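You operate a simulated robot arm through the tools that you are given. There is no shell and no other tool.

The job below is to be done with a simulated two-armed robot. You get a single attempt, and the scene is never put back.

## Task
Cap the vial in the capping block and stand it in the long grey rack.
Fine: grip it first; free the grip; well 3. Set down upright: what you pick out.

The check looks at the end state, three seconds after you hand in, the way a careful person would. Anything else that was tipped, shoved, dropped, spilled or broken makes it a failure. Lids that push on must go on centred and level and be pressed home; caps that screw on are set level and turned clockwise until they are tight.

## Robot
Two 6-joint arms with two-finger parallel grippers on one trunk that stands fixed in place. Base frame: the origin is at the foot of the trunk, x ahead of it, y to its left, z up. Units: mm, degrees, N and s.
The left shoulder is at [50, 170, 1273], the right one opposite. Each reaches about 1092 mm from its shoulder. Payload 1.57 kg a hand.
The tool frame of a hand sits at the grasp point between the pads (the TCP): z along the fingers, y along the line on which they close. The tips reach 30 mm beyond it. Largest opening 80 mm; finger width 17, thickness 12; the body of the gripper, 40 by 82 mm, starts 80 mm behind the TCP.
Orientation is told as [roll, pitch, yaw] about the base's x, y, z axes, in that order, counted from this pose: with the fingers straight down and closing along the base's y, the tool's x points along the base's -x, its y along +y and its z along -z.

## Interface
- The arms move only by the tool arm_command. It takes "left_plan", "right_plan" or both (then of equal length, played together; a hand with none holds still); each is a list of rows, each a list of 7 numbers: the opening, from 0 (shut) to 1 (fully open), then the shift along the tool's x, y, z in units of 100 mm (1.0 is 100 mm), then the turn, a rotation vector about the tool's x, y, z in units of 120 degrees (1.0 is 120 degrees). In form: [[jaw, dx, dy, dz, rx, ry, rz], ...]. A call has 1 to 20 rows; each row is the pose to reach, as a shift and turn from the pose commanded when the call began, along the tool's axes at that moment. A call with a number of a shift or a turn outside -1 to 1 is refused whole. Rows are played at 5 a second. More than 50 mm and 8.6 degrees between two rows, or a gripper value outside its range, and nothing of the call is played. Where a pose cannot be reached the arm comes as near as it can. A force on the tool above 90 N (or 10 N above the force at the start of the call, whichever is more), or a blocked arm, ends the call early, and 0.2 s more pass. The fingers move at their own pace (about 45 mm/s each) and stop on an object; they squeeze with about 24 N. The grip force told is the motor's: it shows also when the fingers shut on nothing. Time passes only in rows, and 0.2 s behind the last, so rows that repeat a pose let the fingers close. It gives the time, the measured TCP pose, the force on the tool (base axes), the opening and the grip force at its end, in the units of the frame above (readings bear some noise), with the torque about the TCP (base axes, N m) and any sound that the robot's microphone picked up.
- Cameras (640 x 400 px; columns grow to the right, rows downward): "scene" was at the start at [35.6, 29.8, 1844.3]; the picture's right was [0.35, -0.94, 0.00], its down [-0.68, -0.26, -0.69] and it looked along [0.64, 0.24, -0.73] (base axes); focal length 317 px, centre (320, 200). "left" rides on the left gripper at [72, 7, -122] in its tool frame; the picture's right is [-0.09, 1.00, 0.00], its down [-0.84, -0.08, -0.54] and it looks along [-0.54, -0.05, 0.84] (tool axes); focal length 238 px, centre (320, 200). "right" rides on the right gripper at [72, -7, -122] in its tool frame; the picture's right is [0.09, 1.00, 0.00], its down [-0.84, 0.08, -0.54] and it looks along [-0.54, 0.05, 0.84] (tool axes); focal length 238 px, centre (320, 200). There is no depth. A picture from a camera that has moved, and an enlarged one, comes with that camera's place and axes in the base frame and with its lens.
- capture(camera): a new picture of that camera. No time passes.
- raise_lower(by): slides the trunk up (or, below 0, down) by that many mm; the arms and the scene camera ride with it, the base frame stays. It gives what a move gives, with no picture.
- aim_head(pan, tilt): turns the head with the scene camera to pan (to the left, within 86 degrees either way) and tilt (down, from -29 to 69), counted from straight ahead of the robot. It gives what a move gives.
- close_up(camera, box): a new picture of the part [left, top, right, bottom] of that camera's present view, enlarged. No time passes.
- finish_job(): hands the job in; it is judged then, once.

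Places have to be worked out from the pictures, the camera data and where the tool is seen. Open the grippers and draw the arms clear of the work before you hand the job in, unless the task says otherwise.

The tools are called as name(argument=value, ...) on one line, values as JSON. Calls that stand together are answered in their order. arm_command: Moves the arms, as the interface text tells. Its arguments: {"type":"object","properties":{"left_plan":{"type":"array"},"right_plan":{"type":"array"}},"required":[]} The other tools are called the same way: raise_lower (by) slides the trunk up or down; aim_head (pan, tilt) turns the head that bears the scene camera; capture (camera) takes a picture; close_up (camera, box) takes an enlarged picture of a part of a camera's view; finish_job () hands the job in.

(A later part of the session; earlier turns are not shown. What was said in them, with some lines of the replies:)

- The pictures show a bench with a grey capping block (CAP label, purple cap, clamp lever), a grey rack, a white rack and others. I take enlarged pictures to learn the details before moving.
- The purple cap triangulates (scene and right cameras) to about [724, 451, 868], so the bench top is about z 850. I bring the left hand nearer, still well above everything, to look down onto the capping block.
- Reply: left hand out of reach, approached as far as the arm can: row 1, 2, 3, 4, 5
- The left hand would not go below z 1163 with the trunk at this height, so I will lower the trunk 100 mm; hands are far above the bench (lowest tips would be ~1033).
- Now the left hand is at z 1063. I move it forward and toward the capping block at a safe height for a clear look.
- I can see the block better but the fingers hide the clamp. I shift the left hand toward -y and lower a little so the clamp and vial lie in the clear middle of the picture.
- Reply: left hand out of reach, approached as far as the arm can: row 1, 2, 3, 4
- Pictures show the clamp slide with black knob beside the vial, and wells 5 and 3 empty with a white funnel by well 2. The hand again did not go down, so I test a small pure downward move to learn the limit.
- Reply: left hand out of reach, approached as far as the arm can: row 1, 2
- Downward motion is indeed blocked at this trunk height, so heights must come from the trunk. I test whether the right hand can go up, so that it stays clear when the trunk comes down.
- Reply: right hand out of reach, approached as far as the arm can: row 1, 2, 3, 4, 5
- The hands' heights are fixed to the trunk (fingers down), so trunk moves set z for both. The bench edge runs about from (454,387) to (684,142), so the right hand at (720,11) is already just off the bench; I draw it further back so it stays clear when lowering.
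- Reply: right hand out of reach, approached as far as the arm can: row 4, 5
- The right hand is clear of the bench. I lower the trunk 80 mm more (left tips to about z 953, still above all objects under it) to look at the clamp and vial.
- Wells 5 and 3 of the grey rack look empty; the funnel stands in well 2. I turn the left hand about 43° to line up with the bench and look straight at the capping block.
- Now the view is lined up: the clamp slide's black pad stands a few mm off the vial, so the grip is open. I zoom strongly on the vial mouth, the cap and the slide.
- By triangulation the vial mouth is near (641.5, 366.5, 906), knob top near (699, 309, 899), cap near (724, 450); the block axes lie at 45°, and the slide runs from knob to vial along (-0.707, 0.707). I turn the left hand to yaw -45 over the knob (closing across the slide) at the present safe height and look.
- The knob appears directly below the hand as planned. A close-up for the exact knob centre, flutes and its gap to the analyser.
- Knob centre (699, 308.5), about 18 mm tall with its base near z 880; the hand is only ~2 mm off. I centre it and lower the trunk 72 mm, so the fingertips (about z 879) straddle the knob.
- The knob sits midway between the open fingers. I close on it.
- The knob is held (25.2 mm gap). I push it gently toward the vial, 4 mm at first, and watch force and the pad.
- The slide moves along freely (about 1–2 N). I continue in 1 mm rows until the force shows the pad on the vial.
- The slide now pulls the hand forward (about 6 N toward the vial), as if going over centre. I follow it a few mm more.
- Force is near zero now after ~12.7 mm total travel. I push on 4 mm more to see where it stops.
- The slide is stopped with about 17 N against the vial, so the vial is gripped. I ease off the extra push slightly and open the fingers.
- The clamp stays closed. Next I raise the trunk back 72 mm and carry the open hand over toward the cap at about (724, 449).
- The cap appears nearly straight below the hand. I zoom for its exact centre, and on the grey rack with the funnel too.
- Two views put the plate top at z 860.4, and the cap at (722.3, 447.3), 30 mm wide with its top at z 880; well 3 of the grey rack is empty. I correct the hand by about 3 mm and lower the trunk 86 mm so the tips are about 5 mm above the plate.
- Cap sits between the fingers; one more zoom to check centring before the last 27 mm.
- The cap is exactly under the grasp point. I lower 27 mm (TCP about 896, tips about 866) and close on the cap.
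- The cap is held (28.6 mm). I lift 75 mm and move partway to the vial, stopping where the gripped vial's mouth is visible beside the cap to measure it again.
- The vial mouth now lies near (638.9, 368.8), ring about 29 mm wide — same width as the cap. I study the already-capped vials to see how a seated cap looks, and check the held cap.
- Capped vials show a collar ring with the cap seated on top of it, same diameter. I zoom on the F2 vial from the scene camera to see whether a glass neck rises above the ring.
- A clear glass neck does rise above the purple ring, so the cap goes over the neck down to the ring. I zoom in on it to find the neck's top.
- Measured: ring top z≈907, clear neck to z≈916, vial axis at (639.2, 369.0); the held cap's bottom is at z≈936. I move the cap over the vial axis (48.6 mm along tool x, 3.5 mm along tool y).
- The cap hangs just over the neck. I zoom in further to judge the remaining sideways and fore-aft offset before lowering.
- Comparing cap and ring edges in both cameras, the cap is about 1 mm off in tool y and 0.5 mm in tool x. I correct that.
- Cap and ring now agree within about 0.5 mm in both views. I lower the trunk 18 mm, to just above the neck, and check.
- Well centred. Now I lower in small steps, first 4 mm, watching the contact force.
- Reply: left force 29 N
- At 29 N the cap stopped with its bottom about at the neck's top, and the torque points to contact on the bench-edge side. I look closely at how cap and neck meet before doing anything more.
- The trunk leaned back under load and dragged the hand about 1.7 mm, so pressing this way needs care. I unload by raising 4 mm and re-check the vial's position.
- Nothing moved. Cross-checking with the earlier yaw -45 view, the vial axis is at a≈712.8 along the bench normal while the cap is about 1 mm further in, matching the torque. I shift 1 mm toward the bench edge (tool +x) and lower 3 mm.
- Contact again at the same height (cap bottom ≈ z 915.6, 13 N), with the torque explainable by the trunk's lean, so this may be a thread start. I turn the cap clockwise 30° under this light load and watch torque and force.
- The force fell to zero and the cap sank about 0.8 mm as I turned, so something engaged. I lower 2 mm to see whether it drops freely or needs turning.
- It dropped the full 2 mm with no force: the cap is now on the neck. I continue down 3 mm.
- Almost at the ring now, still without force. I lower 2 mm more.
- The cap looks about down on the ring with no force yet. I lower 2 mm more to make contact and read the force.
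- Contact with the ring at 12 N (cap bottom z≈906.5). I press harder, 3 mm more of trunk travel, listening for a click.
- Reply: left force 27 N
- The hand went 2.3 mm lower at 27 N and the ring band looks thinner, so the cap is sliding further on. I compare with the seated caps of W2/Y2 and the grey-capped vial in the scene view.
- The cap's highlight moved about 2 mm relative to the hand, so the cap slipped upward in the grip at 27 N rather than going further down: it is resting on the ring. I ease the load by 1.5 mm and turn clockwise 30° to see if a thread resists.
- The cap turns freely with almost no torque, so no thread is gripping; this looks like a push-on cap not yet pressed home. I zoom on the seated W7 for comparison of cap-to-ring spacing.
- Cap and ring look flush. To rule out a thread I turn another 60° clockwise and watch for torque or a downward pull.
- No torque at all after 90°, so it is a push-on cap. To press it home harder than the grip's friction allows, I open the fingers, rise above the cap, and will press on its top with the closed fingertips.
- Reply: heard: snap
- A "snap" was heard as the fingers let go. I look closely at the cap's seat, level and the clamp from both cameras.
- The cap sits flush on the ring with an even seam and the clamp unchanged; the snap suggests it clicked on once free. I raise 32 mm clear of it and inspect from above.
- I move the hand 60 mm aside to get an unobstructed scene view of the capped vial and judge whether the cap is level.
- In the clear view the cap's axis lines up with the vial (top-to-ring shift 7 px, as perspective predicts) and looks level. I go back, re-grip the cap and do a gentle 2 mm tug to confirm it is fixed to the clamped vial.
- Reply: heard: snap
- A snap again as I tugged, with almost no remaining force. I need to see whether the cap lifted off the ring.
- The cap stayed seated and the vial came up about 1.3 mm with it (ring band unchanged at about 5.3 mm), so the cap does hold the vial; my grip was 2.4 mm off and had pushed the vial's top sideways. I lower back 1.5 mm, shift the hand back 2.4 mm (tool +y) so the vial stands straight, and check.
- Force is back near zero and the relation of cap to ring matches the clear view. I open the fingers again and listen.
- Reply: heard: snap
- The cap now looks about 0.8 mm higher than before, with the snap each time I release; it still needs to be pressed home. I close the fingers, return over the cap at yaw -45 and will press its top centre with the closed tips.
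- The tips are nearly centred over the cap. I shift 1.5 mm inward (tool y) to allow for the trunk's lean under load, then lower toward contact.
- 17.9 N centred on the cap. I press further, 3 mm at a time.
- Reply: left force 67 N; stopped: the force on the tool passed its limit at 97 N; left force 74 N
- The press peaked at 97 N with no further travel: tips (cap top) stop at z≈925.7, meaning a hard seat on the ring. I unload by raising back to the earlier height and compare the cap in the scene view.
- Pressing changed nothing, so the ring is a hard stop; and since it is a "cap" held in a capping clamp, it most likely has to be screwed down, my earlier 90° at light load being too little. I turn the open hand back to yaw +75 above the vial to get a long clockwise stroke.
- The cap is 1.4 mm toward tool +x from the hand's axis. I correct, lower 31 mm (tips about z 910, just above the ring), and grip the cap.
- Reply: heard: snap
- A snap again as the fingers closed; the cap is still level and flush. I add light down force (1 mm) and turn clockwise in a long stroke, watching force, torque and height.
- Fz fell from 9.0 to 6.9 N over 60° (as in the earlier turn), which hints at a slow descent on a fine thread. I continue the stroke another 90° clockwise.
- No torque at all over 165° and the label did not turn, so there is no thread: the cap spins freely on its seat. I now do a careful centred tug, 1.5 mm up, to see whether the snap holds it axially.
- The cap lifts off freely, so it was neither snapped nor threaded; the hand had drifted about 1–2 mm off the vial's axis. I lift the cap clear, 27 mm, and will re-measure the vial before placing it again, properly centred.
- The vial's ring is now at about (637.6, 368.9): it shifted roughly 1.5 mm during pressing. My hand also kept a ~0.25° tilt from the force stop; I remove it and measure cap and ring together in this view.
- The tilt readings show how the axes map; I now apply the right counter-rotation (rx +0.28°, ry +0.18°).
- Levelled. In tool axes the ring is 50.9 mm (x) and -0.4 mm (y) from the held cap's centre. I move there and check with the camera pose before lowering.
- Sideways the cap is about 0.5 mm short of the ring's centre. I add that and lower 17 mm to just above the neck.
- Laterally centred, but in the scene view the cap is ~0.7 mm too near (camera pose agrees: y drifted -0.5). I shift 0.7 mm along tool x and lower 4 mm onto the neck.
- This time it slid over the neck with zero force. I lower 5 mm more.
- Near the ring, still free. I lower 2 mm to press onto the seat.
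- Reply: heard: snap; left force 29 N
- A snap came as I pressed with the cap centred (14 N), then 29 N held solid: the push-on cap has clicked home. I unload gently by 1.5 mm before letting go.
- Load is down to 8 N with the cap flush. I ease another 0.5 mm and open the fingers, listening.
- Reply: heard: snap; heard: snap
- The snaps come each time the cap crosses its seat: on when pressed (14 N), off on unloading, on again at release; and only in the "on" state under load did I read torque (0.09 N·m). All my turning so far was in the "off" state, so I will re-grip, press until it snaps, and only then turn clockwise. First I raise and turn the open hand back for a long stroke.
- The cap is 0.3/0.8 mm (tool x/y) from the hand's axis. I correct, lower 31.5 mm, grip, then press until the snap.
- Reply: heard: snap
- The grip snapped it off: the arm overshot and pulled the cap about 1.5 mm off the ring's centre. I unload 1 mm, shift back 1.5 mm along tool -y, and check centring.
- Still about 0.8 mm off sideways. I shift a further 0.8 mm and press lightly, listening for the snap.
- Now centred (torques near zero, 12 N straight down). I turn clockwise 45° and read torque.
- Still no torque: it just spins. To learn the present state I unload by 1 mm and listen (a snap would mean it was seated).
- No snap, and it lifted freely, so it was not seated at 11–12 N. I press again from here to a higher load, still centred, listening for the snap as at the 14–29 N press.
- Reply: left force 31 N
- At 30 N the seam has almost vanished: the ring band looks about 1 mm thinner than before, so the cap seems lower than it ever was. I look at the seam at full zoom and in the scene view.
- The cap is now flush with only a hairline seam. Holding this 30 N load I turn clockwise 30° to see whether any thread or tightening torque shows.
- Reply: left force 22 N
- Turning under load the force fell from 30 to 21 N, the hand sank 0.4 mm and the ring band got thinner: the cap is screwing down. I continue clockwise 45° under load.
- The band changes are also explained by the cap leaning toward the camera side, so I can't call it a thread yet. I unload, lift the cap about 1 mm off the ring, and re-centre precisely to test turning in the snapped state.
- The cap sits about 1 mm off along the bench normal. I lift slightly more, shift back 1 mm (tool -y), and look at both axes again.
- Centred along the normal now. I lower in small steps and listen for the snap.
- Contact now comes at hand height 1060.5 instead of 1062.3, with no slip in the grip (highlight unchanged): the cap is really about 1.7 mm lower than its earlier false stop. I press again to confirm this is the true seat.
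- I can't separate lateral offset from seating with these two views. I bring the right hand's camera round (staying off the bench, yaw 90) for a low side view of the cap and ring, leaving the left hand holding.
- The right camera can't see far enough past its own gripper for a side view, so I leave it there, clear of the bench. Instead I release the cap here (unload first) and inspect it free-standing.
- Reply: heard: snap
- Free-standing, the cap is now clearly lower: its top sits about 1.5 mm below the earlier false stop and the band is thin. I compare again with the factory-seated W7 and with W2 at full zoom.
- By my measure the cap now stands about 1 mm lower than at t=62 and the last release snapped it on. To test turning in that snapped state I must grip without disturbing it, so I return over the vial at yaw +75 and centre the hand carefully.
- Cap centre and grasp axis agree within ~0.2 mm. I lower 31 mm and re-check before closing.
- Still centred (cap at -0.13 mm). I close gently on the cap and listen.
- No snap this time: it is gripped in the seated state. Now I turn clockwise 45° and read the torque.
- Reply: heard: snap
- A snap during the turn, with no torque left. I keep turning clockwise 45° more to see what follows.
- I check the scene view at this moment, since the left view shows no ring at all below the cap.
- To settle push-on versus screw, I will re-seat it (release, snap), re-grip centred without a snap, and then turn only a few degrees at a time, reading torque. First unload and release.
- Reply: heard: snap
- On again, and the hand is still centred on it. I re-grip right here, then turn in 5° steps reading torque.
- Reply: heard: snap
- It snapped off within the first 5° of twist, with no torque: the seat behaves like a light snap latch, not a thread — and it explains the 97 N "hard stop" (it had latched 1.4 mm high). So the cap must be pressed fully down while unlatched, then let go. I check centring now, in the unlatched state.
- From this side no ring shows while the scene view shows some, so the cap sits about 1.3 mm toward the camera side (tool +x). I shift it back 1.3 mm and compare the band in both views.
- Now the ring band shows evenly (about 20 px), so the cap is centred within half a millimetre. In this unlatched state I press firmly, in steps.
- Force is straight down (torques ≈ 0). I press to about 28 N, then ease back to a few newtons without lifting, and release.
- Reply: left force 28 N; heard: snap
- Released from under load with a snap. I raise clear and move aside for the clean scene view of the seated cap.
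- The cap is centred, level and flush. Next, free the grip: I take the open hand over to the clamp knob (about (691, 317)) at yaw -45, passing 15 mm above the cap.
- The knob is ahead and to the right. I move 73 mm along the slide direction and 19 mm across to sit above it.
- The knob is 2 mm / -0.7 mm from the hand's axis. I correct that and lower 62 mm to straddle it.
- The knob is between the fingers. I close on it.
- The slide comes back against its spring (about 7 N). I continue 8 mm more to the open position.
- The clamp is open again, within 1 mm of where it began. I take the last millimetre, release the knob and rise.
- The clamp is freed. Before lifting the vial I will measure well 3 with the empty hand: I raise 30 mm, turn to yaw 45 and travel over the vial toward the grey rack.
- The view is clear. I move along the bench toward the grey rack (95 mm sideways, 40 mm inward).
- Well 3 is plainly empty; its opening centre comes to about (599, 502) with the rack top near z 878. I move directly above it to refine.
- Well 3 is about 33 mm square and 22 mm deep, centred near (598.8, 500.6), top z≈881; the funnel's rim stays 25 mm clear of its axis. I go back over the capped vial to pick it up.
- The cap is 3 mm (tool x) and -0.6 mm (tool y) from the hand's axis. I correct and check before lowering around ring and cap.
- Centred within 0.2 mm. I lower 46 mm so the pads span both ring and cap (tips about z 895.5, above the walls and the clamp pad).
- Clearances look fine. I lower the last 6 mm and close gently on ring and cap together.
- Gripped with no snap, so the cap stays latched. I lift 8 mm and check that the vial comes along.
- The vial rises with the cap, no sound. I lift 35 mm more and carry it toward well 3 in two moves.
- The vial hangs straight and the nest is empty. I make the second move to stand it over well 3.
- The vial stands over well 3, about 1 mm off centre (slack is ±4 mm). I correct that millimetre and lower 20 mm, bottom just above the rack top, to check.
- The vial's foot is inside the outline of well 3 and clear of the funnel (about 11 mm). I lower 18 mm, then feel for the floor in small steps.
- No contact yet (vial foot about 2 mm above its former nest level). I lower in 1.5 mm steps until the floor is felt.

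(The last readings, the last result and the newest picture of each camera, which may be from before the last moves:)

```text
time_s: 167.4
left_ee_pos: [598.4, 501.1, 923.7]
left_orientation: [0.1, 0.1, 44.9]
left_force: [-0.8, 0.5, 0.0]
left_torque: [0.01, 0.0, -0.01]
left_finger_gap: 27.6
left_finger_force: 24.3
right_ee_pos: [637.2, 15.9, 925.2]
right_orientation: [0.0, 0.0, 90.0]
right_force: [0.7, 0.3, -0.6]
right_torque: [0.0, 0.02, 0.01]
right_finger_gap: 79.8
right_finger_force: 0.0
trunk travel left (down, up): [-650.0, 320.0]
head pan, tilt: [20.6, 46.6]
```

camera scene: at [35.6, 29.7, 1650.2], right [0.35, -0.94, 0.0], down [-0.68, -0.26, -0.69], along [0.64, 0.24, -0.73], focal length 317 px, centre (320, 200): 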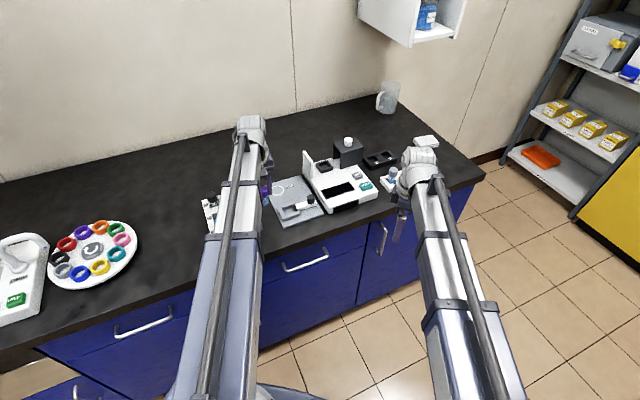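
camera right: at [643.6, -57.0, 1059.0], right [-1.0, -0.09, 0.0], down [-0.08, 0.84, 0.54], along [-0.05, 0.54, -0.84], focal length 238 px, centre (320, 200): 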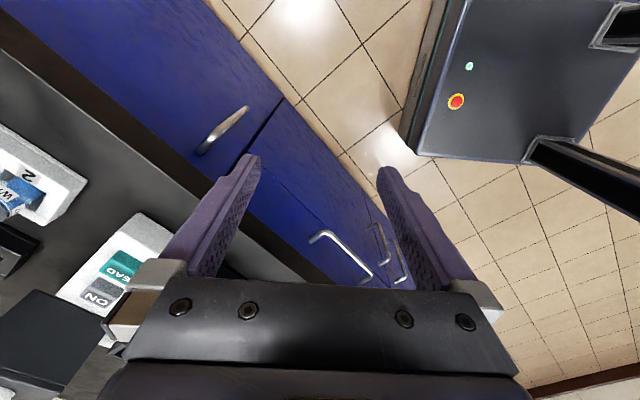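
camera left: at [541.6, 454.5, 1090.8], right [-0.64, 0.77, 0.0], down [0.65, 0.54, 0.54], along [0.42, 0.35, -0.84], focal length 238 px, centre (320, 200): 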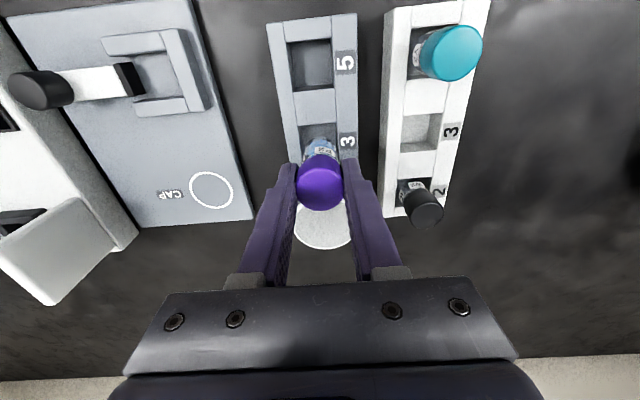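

Still no contact. I continue down in small steps.

raise_lower(by=-1.5)

raise_lower(by=-1.5)

close_up(camera="left", box=[260, 60, 400, 220])

```text
time_s: 167.9
left_ee_pos: [599.0, 499.4, 923.2]
left_orientation: [0.0, -0.1, 44.9]
left_force: [-0.2, 1.0, -0.8]
left_torque: [0.01, -0.01, 0.01]
left_finger_gap: 27.3
left_finger_force: 23.6
right_ee_pos: [636.9, 15.6, 922.4]
right_orientation: [0.0, 0.0, 90.0]
right_force: [0.1, -0.3, -1.2]
right_torque: [0.03, 0.03, 0.0]
right_finger_gap: 80.3
right_finger_force: 0.1
trunk travel left (down, up): [-648.0, 322.0]
head pan, tilt: [20.6, 46.6]
```

```text
time_s: 168.4
left_ee_pos: [598.2, 501.2, 921.3]
left_orientation: [0.1, -0.1, 44.9]
left_force: [0.7, 0.4, -1.3]
left_torque: [0.04, 0.04, -0.02]
left_finger_gap: 27.3
left_finger_force: 23.9
right_ee_pos: [637.8, 15.9, 921.2]
right_orientation: [0.0, 0.1, 90.0]
right_force: [0.1, 0.4, 0.0]
right_torque: [-0.02, 0.0, -0.04]
right_finger_gap: 79.8
right_finger_force: 0.1
trunk travel left (down, up): [-647.0, 323.0]
head pan, tilt: [20.6, 46.6]
```

```text
2.50 times, centred on (330, 140) of left
camera zoom: at [542.7, 454.0, 1043.8], right [-0.64, 0.77, 0.0], down [0.65, 0.54, 0.54], along [0.42, 0.35, -0.84], focal length 596 px, centre (295, 350)
```

zoom: 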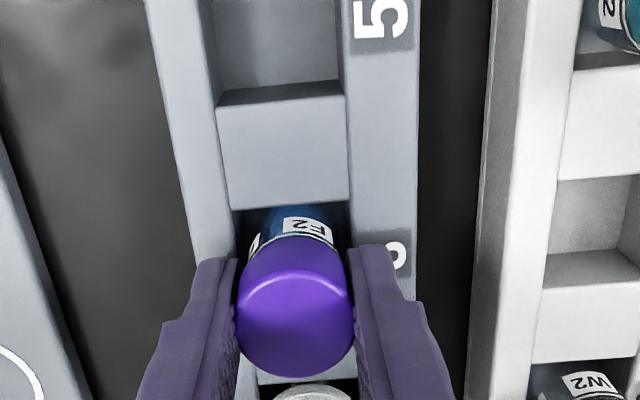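

Tips are still about 10 mm above the rack rails. I continue down in 1.5 mm steps.

raise_lower(by=-1.5)

raise_lower(by=-1.5)

close_up(camera="left", box=[260, 60, 400, 220])

close_up(camera="scene", box=[240, 155, 290, 215])

```text
time_s: 168.9
left_ee_pos: [598.7, 498.8, 919.2]
left_orientation: [-0.1, 0.0, 44.9]
left_force: [0.6, 0.8, 5.0]
left_torque: [0.01, -0.02, 0.01]
left_finger_gap: 27.4
left_finger_force: 24.3
right_ee_pos: [637.9, 14.9, 920.8]
right_orientation: [0.1, 0.0, 90.0]
right_force: [0.0, -1.0, -0.1]
right_torque: [0.0, 0.0, 0.0]
right_finger_gap: 80.2
right_finger_force: 0.0
trunk travel left (down, up): [-645.0, 325.0]
head pan, tilt: [20.6, 46.6]
```

```text
time_s: 169.4
left_ee_pos: [598.1, 498.0, 920.5]
left_orientation: [0.0, -0.1, 44.8]
left_force: [3.1, 1.6, 22.4]
left_torque: [0.07, -0.16, 0.02]
left_finger_gap: 27.5
left_finger_force: 24.5
right_ee_pos: [637.6, 15.9, 919.5]
right_orientation: [-0.1, 0.0, 90.0]
right_force: [0.7, 0.2, -0.4]
right_torque: [0.0, 0.03, 0.01]
right_finger_gap: 79.9
right_finger_force: 0.2
trunk travel left (down, up): [-644.0, 326.0]
head pan, tilt: [20.6, 46.6]
```

```text
2.50 times, centred on (330, 140) of left
camera zoom: at [542.0, 453.2, 1042.0], right [-0.64, 0.77, 0.0], down [0.65, 0.53, 0.54], along [0.42, 0.35, -0.84], focal length 596 px, centre (295, 350)
```

zoom: 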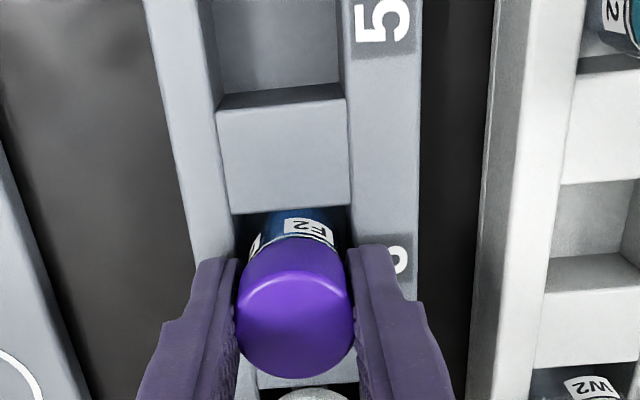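

```text
6.67 times, centred on (265, 185) of scene
camera zoom: at [34.1, 28.4, 1600.6], right [0.35, -0.94, 0.0], down [-0.68, -0.25, -0.69], along [0.64, 0.24, -0.73], focal length 2111 px, centre (687, 300)
```

zoom: 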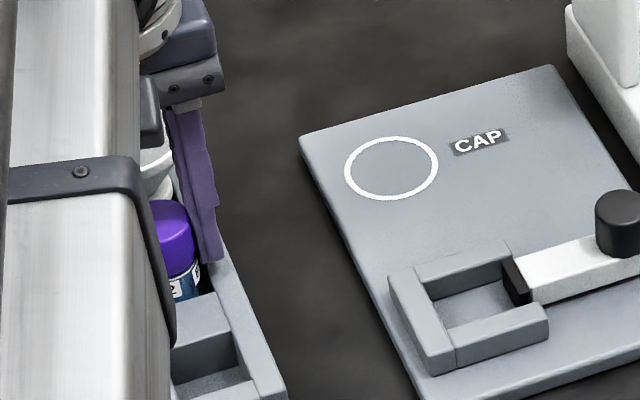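

The floor is reached (22 N). I unload by 1.2 mm, then open the fingers and listen.

raise_lower(by=1.2)

arm_command(left_plan=[[0.3, 0, 0, 0, 0, 0, 0], [0.38, 0, 0, 0, 0, 0, 0], [0.45, 0, 0, 0, 0, 0, 0], [0.5, 0, 0, 0, 0, 0, 0], [0.5, 0, 0, 0, 0, 0, 0]])

close_up(camera="left", box=[260, 80, 400, 220])

```text
time_s: 169.9
left_ee_pos: [597.8, 498.8, 920.0]
left_orientation: [0.0, 0.0, 44.9]
left_force: [0.7, 0.2, 8.3]
left_torque: [-0.02, 0.0, 0.02]
left_finger_gap: 27.5
left_finger_force: 24.6
right_ee_pos: [637.7, 15.2, 919.1]
right_orientation: [-0.1, 0.0, 89.9]
right_force: [-0.9, -1.0, 0.4]
right_torque: [-0.03, 0.02, 0.02]
right_finger_gap: 80.0
right_finger_force: 0.1
trunk travel left (down, up): [-645.0, 325.0]
head pan, tilt: [20.6, 46.6]
```

```text
time_s: 171.1
left_ee_pos: [599.7, 500.0, 919.5]
left_orientation: [0.0, 0.1, 44.9]
left_force: [0.6, -0.1, 0.4]
left_torque: [0.01, -0.04, 0.0]
left_finger_gap: 40.1
left_finger_force: 0.1
right_ee_pos: [638.5, 15.6, 919.7]
right_orientation: [0.1, -0.1, 90.1]
right_force: [0.0, -0.6, 0.0]
right_torque: [-0.04, 0.02, 0.04]
right_finger_gap: 80.4
right_finger_force: 0.0
trunk travel left (down, up): [-645.0, 325.0]
head pan, tilt: [20.6, 46.6]
```

```text
2.86 times, centred on (330, 150) of left
camera zoom: at [542.7, 454.0, 1042.0], right [-0.64, 0.77, 0.0], down [0.65, 0.54, 0.54], along [0.42, 0.35, -0.84], focal length 681 px, centre (291, 343)
```

zoom: 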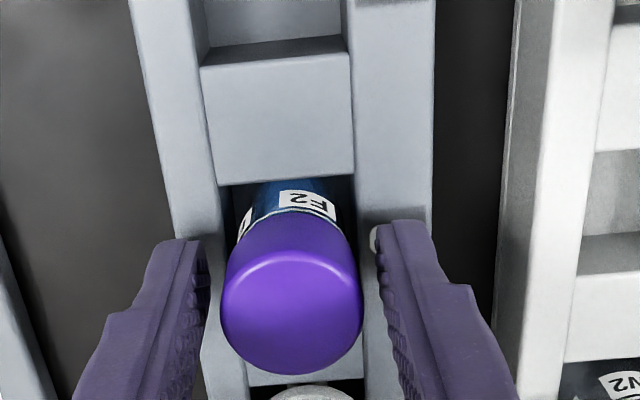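

Released without any snap, so the cap stayed latched all the way. I open a little more and raise the hand straight up, clear of cap and funnel.

arm_command(left_plan=[[0.6, 0, 0, 0, 0, 0, 0], [0.6, 0, 0, 0, 0, 0, 0]])

raise_lower(by=50)

capture(camera="left")

close_up(camera="left", box=[270, 100, 370, 200])

```text
time_s: 171.7
left_ee_pos: [598.8, 500.1, 920.3]
left_orientation: [0.0, 0.1, 45.0]
left_force: [0.0, -0.6, 0.5]
left_torque: [0.01, 0.03, -0.04]
left_finger_gap: 47.9
left_finger_force: 0.0
right_ee_pos: [637.8, 14.1, 919.5]
right_orientation: [0.0, 0.0, 90.0]
right_force: [0.3, 0.3, 1.3]
right_torque: [-0.05, 0.02, 0.02]
right_finger_gap: 80.2
right_finger_force: 0.1
trunk travel left (down, up): [-645.0, 325.0]
head pan, tilt: [20.6, 46.6]
```

```text
time_s: 172.7
left_ee_pos: [599.1, 499.4, 969.5]
left_orientation: [0.0, 0.0, 44.9]
left_force: [0.2, -0.9, 0.8]
left_torque: [-0.02, 0.02, -0.01]
left_finger_gap: 48.0
left_finger_force: 0.0
right_ee_pos: [637.2, 15.8, 969.8]
right_orientation: [0.0, -0.1, 90.0]
right_force: [0.3, 0.4, 0.5]
right_torque: [0.03, 0.0, -0.01]
right_finger_gap: 79.9
right_finger_force: 0.1
trunk travel left (down, up): [-695.0, 275.0]
head pan, tilt: [20.6, 46.6]
```

```text
taken
camera left: at [542.8, 454.0, 1091.9], right [-0.64, 0.77, 0.0], down [0.65, 0.54, 0.54], along [0.42, 0.35, -0.84], focal length 238 px, centre (320, 200)
```

left: 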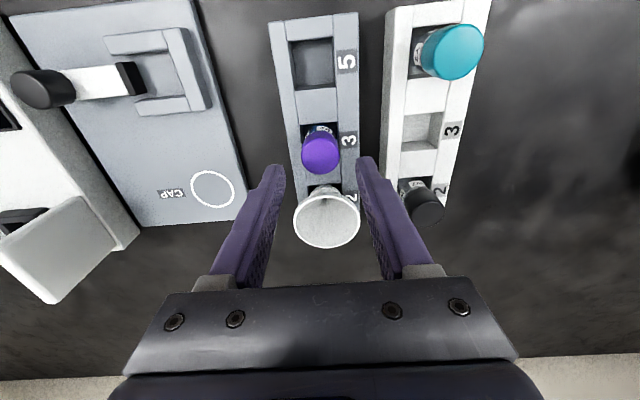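

```text
4.00 times, centred on (320, 150) of left
camera zoom: at [542.8, 454.0, 1091.9], right [-0.64, 0.77, 0.0], down [0.65, 0.54, 0.54], along [0.42, 0.35, -0.84], focal length 953 px, centre (320, 400)
```

zoom: 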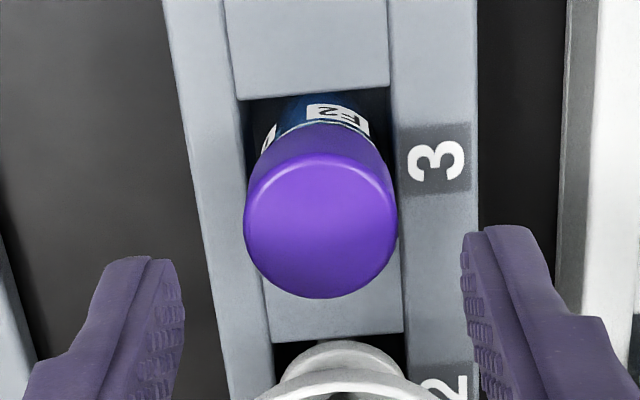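

The capped vial stands upright in well 3, funnel and neighbours untouched. I zoom in on its ring and cap, and on the neighbouring capped vials for comparison.

close_up(camera="left", box=[300, 115, 340, 145])

close_up(camera="left", box=[395, 170, 450, 225])

close_up(camera="left", box=[405, 15, 490, 90])

```text
13.33 times, centred on (320, 130) of left
camera zoom: at [542.8, 454.0, 1091.9], right [-0.64, 0.77, 0.0], down [0.65, 0.54, 0.54], along [0.42, 0.35, -0.84], focal length 3178 px, centre (320, 1133)
```

zoom: 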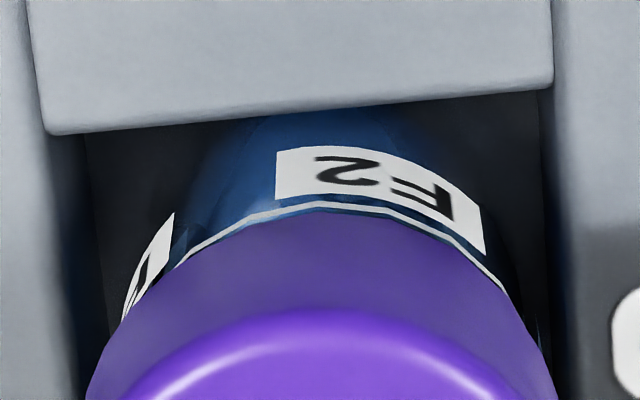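

```text
7.27 times, centred on (422, 198) of left
camera zoom: at [542.8, 454.0, 1091.9], right [-0.64, 0.77, 0.0], down [0.65, 0.54, 0.54], along [0.42, 0.35, -0.84], focal length 1734 px, centre (-426, 218)
```

zoom: 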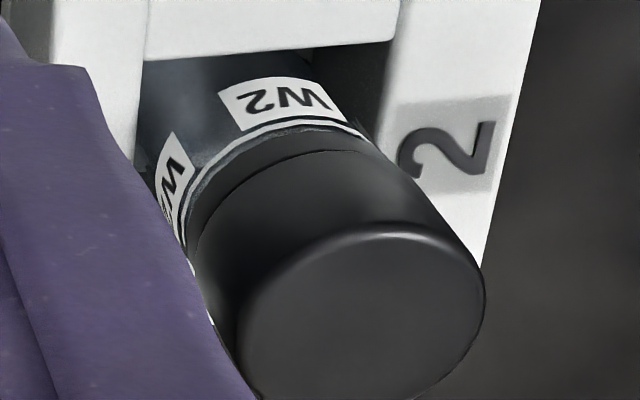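

```text
5.33 times, centred on (448, 52) of left
camera zoom: at [542.8, 454.0, 1091.9], right [-0.64, 0.77, 0.0], down [0.65, 0.54, 0.54], along [0.42, 0.35, -0.84], focal length 1271 px, centre (-360, 987)
```

zoom: 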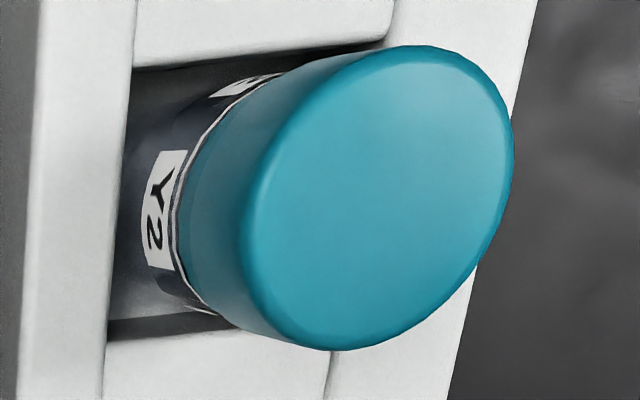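

From this steep angle overhang hides the ring, so I use the lower scene view instead: I raise 30 mm and swing the left hand back over the capping block so the arm uncovers the rack.

raise_lower(by=30)

arm_command(left_plan=[[0.6, 0.0, -0.2, 0, 0, 0, 0], [0.6, 0.0, -0.4, 0, 0, 0, 0], [0.6, 0.0, -0.6, 0, 0, 0, 0], [0.6, 0.0, -0.8, 0, 0, 0, 0], [0.6, 0.0, -1.0, 0, 0, 0, 0], [0.6, 0.0, -1.0, 0, 0, 0, 0]])

arm_command(left_plan=[[0.6, 0.1, -0.2, 0, 0, 0, 0], [0.6, 0.2, -0.4, 0, 0, 0, 0], [0.6, 0.3, -0.6, 0, 0, 0, 0], [0.6, 0.4, -0.8, 0, 0, 0, 0], [0.6, 0.4, -0.9, 0, 0, 0, 0], [0.6, 0.4, -0.9, 0, 0, 0, 0]])

capture(camera="scene")

```text
time_s: 173.4
left_ee_pos: [598.6, 500.4, 1000.0]
left_orientation: [0.0, 0.0, 45.0]
left_force: [0.6, -0.6, 0.0]
left_torque: [0.03, -0.01, -0.02]
left_finger_gap: 47.9
left_finger_force: 0.2
right_ee_pos: [637.9, 14.9, 999.5]
right_orientation: [0.0, 0.0, 90.0]
right_force: [-0.5, -0.1, -1.0]
right_torque: [-0.03, 0.02, 0.0]
right_finger_gap: 80.0
right_finger_force: 0.0
trunk travel left (down, up): [-725.0, 245.0]
head pan, tilt: [20.6, 46.6]
```

```text
time_s: 174.8
left_ee_pos: [670.1, 427.7, 999.0]
left_orientation: [-0.1, 0.0, 44.9]
left_force: [-0.4, 0.1, 0.6]
left_torque: [0.0, 0.0, -0.01]
left_finger_gap: 48.2
left_finger_force: 0.0
right_ee_pos: [637.5, 15.6, 1000.4]
right_orientation: [0.0, 0.0, 90.0]
right_force: [-0.3, 0.6, 0.1]
right_torque: [-0.01, -0.03, 0.0]
right_finger_gap: 80.1
right_finger_force: 0.0
trunk travel left (down, up): [-725.0, 245.0]
head pan, tilt: [20.6, 46.6]
```

```text
time_s: 176.2
left_ee_pos: [704.8, 334.2, 1000.0]
left_orientation: [0.0, 0.1, 45.0]
left_force: [-0.3, -0.6, 0.2]
left_torque: [-0.04, 0.0, -0.01]
left_finger_gap: 48.3
left_finger_force: 0.0
right_ee_pos: [637.7, 15.0, 999.7]
right_orientation: [0.0, 0.0, 89.9]
right_force: [-0.2, 0.3, 0.3]
right_torque: [-0.01, -0.01, 0.02]
right_finger_gap: 79.8
right_finger_force: 0.0
trunk travel left (down, up): [-725.0, 245.0]
head pan, tilt: [20.6, 46.6]
```

```text
taken
camera scene: at [35.5, 29.8, 1681.4], right [0.35, -0.94, 0.0], down [-0.68, -0.26, -0.69], along [0.64, 0.24, -0.73], focal length 317 px, centre (320, 200)
```

scene: 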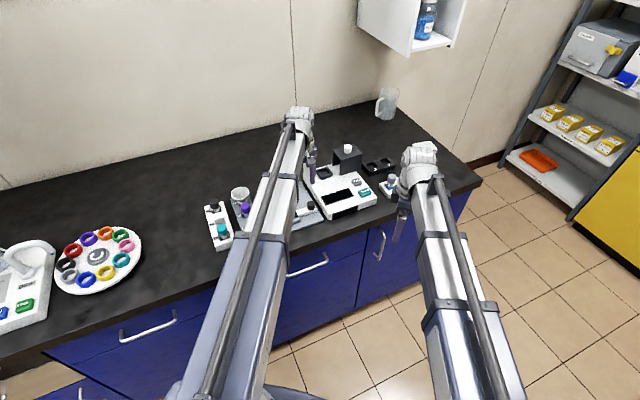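

The rack is uncovered now. I zoom in on F2 in well 3 beside the other capped vials from the scene camera.

close_up(camera="scene", box=[198, 180, 268, 250])

close_up(camera="scene", box=[230, 195, 260, 215])

close_up(camera="scene", box=[198, 197, 228, 217])

close_up(camera="scene", box=[206, 220, 236, 240])

```text
5.71 times, centred on (233, 215) of scene
camera zoom: at [35.5, 29.8, 1681.4], right [0.35, -0.94, 0.0], down [-0.68, -0.26, -0.69], along [0.64, 0.24, -0.73], focal length 1810 px, centre (817, 114)
```

zoom: 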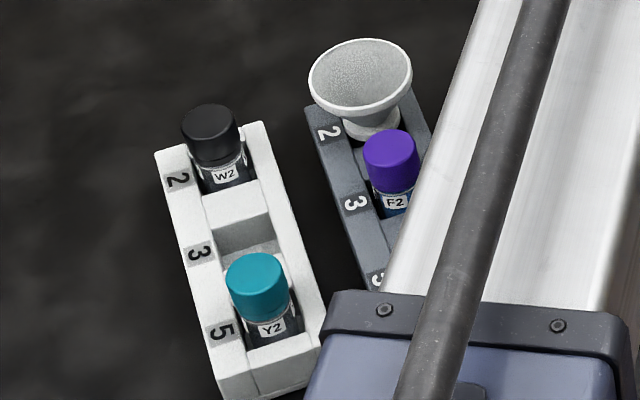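

```text
16.00 times, centred on (245, 205) of scene
camera zoom: at [35.5, 29.8, 1681.4], right [0.35, -0.94, 0.0], down [-0.68, -0.26, -0.69], along [0.64, 0.24, -0.73], focal length 5066 px, centre (1520, 120)
```

zoom: 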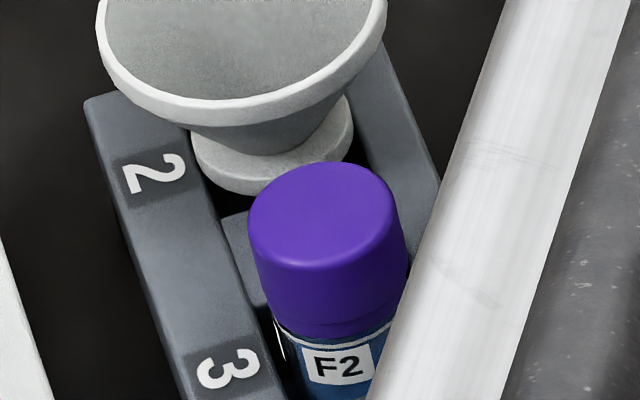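

```text
16.00 times, centred on (213, 207) of scene
camera zoom: at [35.5, 29.8, 1681.4], right [0.35, -0.94, 0.0], down [-0.68, -0.26, -0.69], along [0.64, 0.24, -0.73], focal length 5066 px, centre (2032, 88)
```

zoom: 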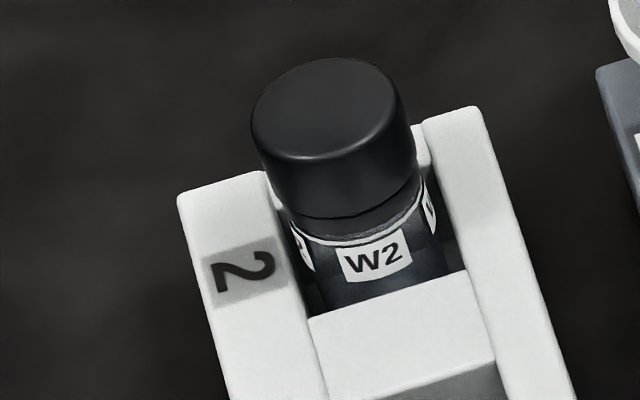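

```text
16.00 times, centred on (221, 230) of scene
camera zoom: at [35.5, 29.8, 1681.4], right [0.35, -0.94, 0.0], down [-0.68, -0.26, -0.69], along [0.64, 0.24, -0.73], focal length 5066 px, centre (1904, -280)
```

zoom: 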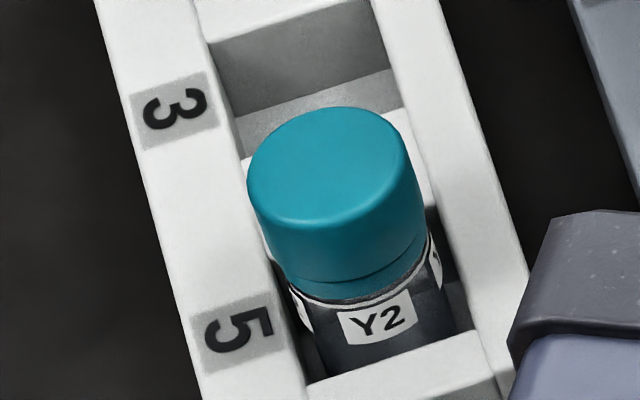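

F2 stands upright in well 3, its cap seated like those of Y2, W2 and W7 (ring-band to cap ratio 0.28 against 0.31–0.4), level and still latched; clamp open, funnel and other vials unmoved. I raise the trunk and draw both hands clear with grippers open.

raise_lower(by=160)

arm_command(left_plan=[[0.8, 0.2, 0, 0, 0, 0, 0], [1, 0.4, 0, 0, 0, 0, 0], [1, 0.6, 0, 0, 0, 0, 0], [1, 0.8, 0, 0, 0, 0, 0], [1, 0.95, 0, 0, 0, 0, 0], [1, 0.95, 0, 0, 0, 0, 0]])

capture(camera="scene")

close_up(camera="scene", box=[180, 170, 420, 310])

```text
time_s: 178.0
left_ee_pos: [705.5, 335.9, 1158.2]
left_orientation: [0.0, 0.0, 44.7]
left_force: [-1.0, -0.6, 0.2]
left_torque: [0.03, 0.01, 0.01]
left_finger_gap: 47.9
left_finger_force: 0.1
right_ee_pos: [637.3, 16.4, 1159.7]
right_orientation: [0.0, 0.0, 90.0]
right_force: [0.1, 0.6, -0.6]
right_torque: [0.03, 0.01, 0.02]
right_finger_gap: 80.0
right_finger_force: 0.0
trunk travel left (down, up): [-885.0, 85.0]
head pan, tilt: [20.6, 46.6]
```

```text
time_s: 179.4
left_ee_pos: [638.3, 267.9, 1159.5]
left_orientation: [0.0, 0.0, 45.0]
left_force: [0.5, -0.3, 0.4]
left_torque: [-0.04, 0.0, 0.02]
left_finger_gap: 80.2
left_finger_force: 0.1
right_ee_pos: [637.9, 16.1, 1158.9]
right_orientation: [0.0, 0.0, 89.9]
right_force: [-0.3, -0.1, 0.1]
right_torque: [0.0, -0.01, 0.0]
right_finger_gap: 79.8
right_finger_force: 0.1
trunk travel left (down, up): [-885.0, 85.0]
head pan, tilt: [20.6, 46.6]
```

```text
taken
camera scene: at [35.8, 29.9, 1841.4], right [0.35, -0.94, 0.0], down [-0.68, -0.26, -0.69], along [0.64, 0.24, -0.73], focal length 317 px, centre (320, 200)
```

scene: 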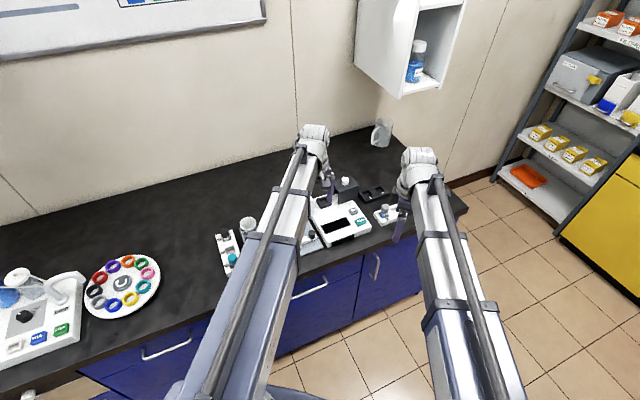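

```text
2.67 times, centred on (300, 240) of scene
camera zoom: at [35.8, 29.9, 1841.4], right [0.35, -0.94, 0.0], down [-0.68, -0.26, -0.69], along [0.64, 0.24, -0.73], focal length 844 px, centre (373, 93)
```

zoom: 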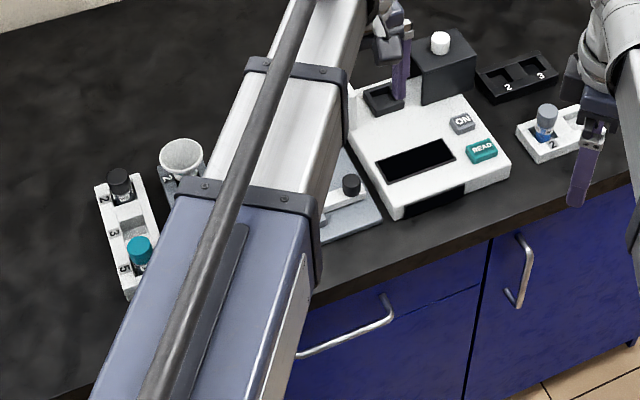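

Everything is in place: capped vial upright in well 3, clamp open, nothing else disturbed, both grippers open and 230 mm above or off the bench. I hand the job in.

finish_job()

```text
The job is handed in.
```

I handed the job in. The vial from the capping block (F2) is capped and standing upright in well 3 of the long grey rack. I have not seen the check's verdict.

- **Clamp:** I closed it on the vial before capping and slid it back to open afterwards. It now sits where it began.
- **Cap:** The purple cap is a push-on, not a screw. It turned freely with no torque and clicked when seated. The first presses were about 1 mm off centre, so I lifted it and pressed it down again. It gave a final snap on release after about 28 N and stayed on through the lift, the carry and the set-down.
- **Seat:** In the scene camera the cap looks level and sits about as low as the caps on Y2, W2 and W7. I judged that only from pictures.
- **Other items:** I saw no movement of the funnel, the other vials or the instruments.
- **Arms:** Both grippers are open. The left hand is about 230 mm above the rack, and the right hand is off the bench at the same height.

The least certain part is whether the cap is fully home. A 97 N press on its top earlier moved it no further, but later it did go about 1 to 2 mm lower. I did not press it again once it was in the rack, so as not to disturb the latch.
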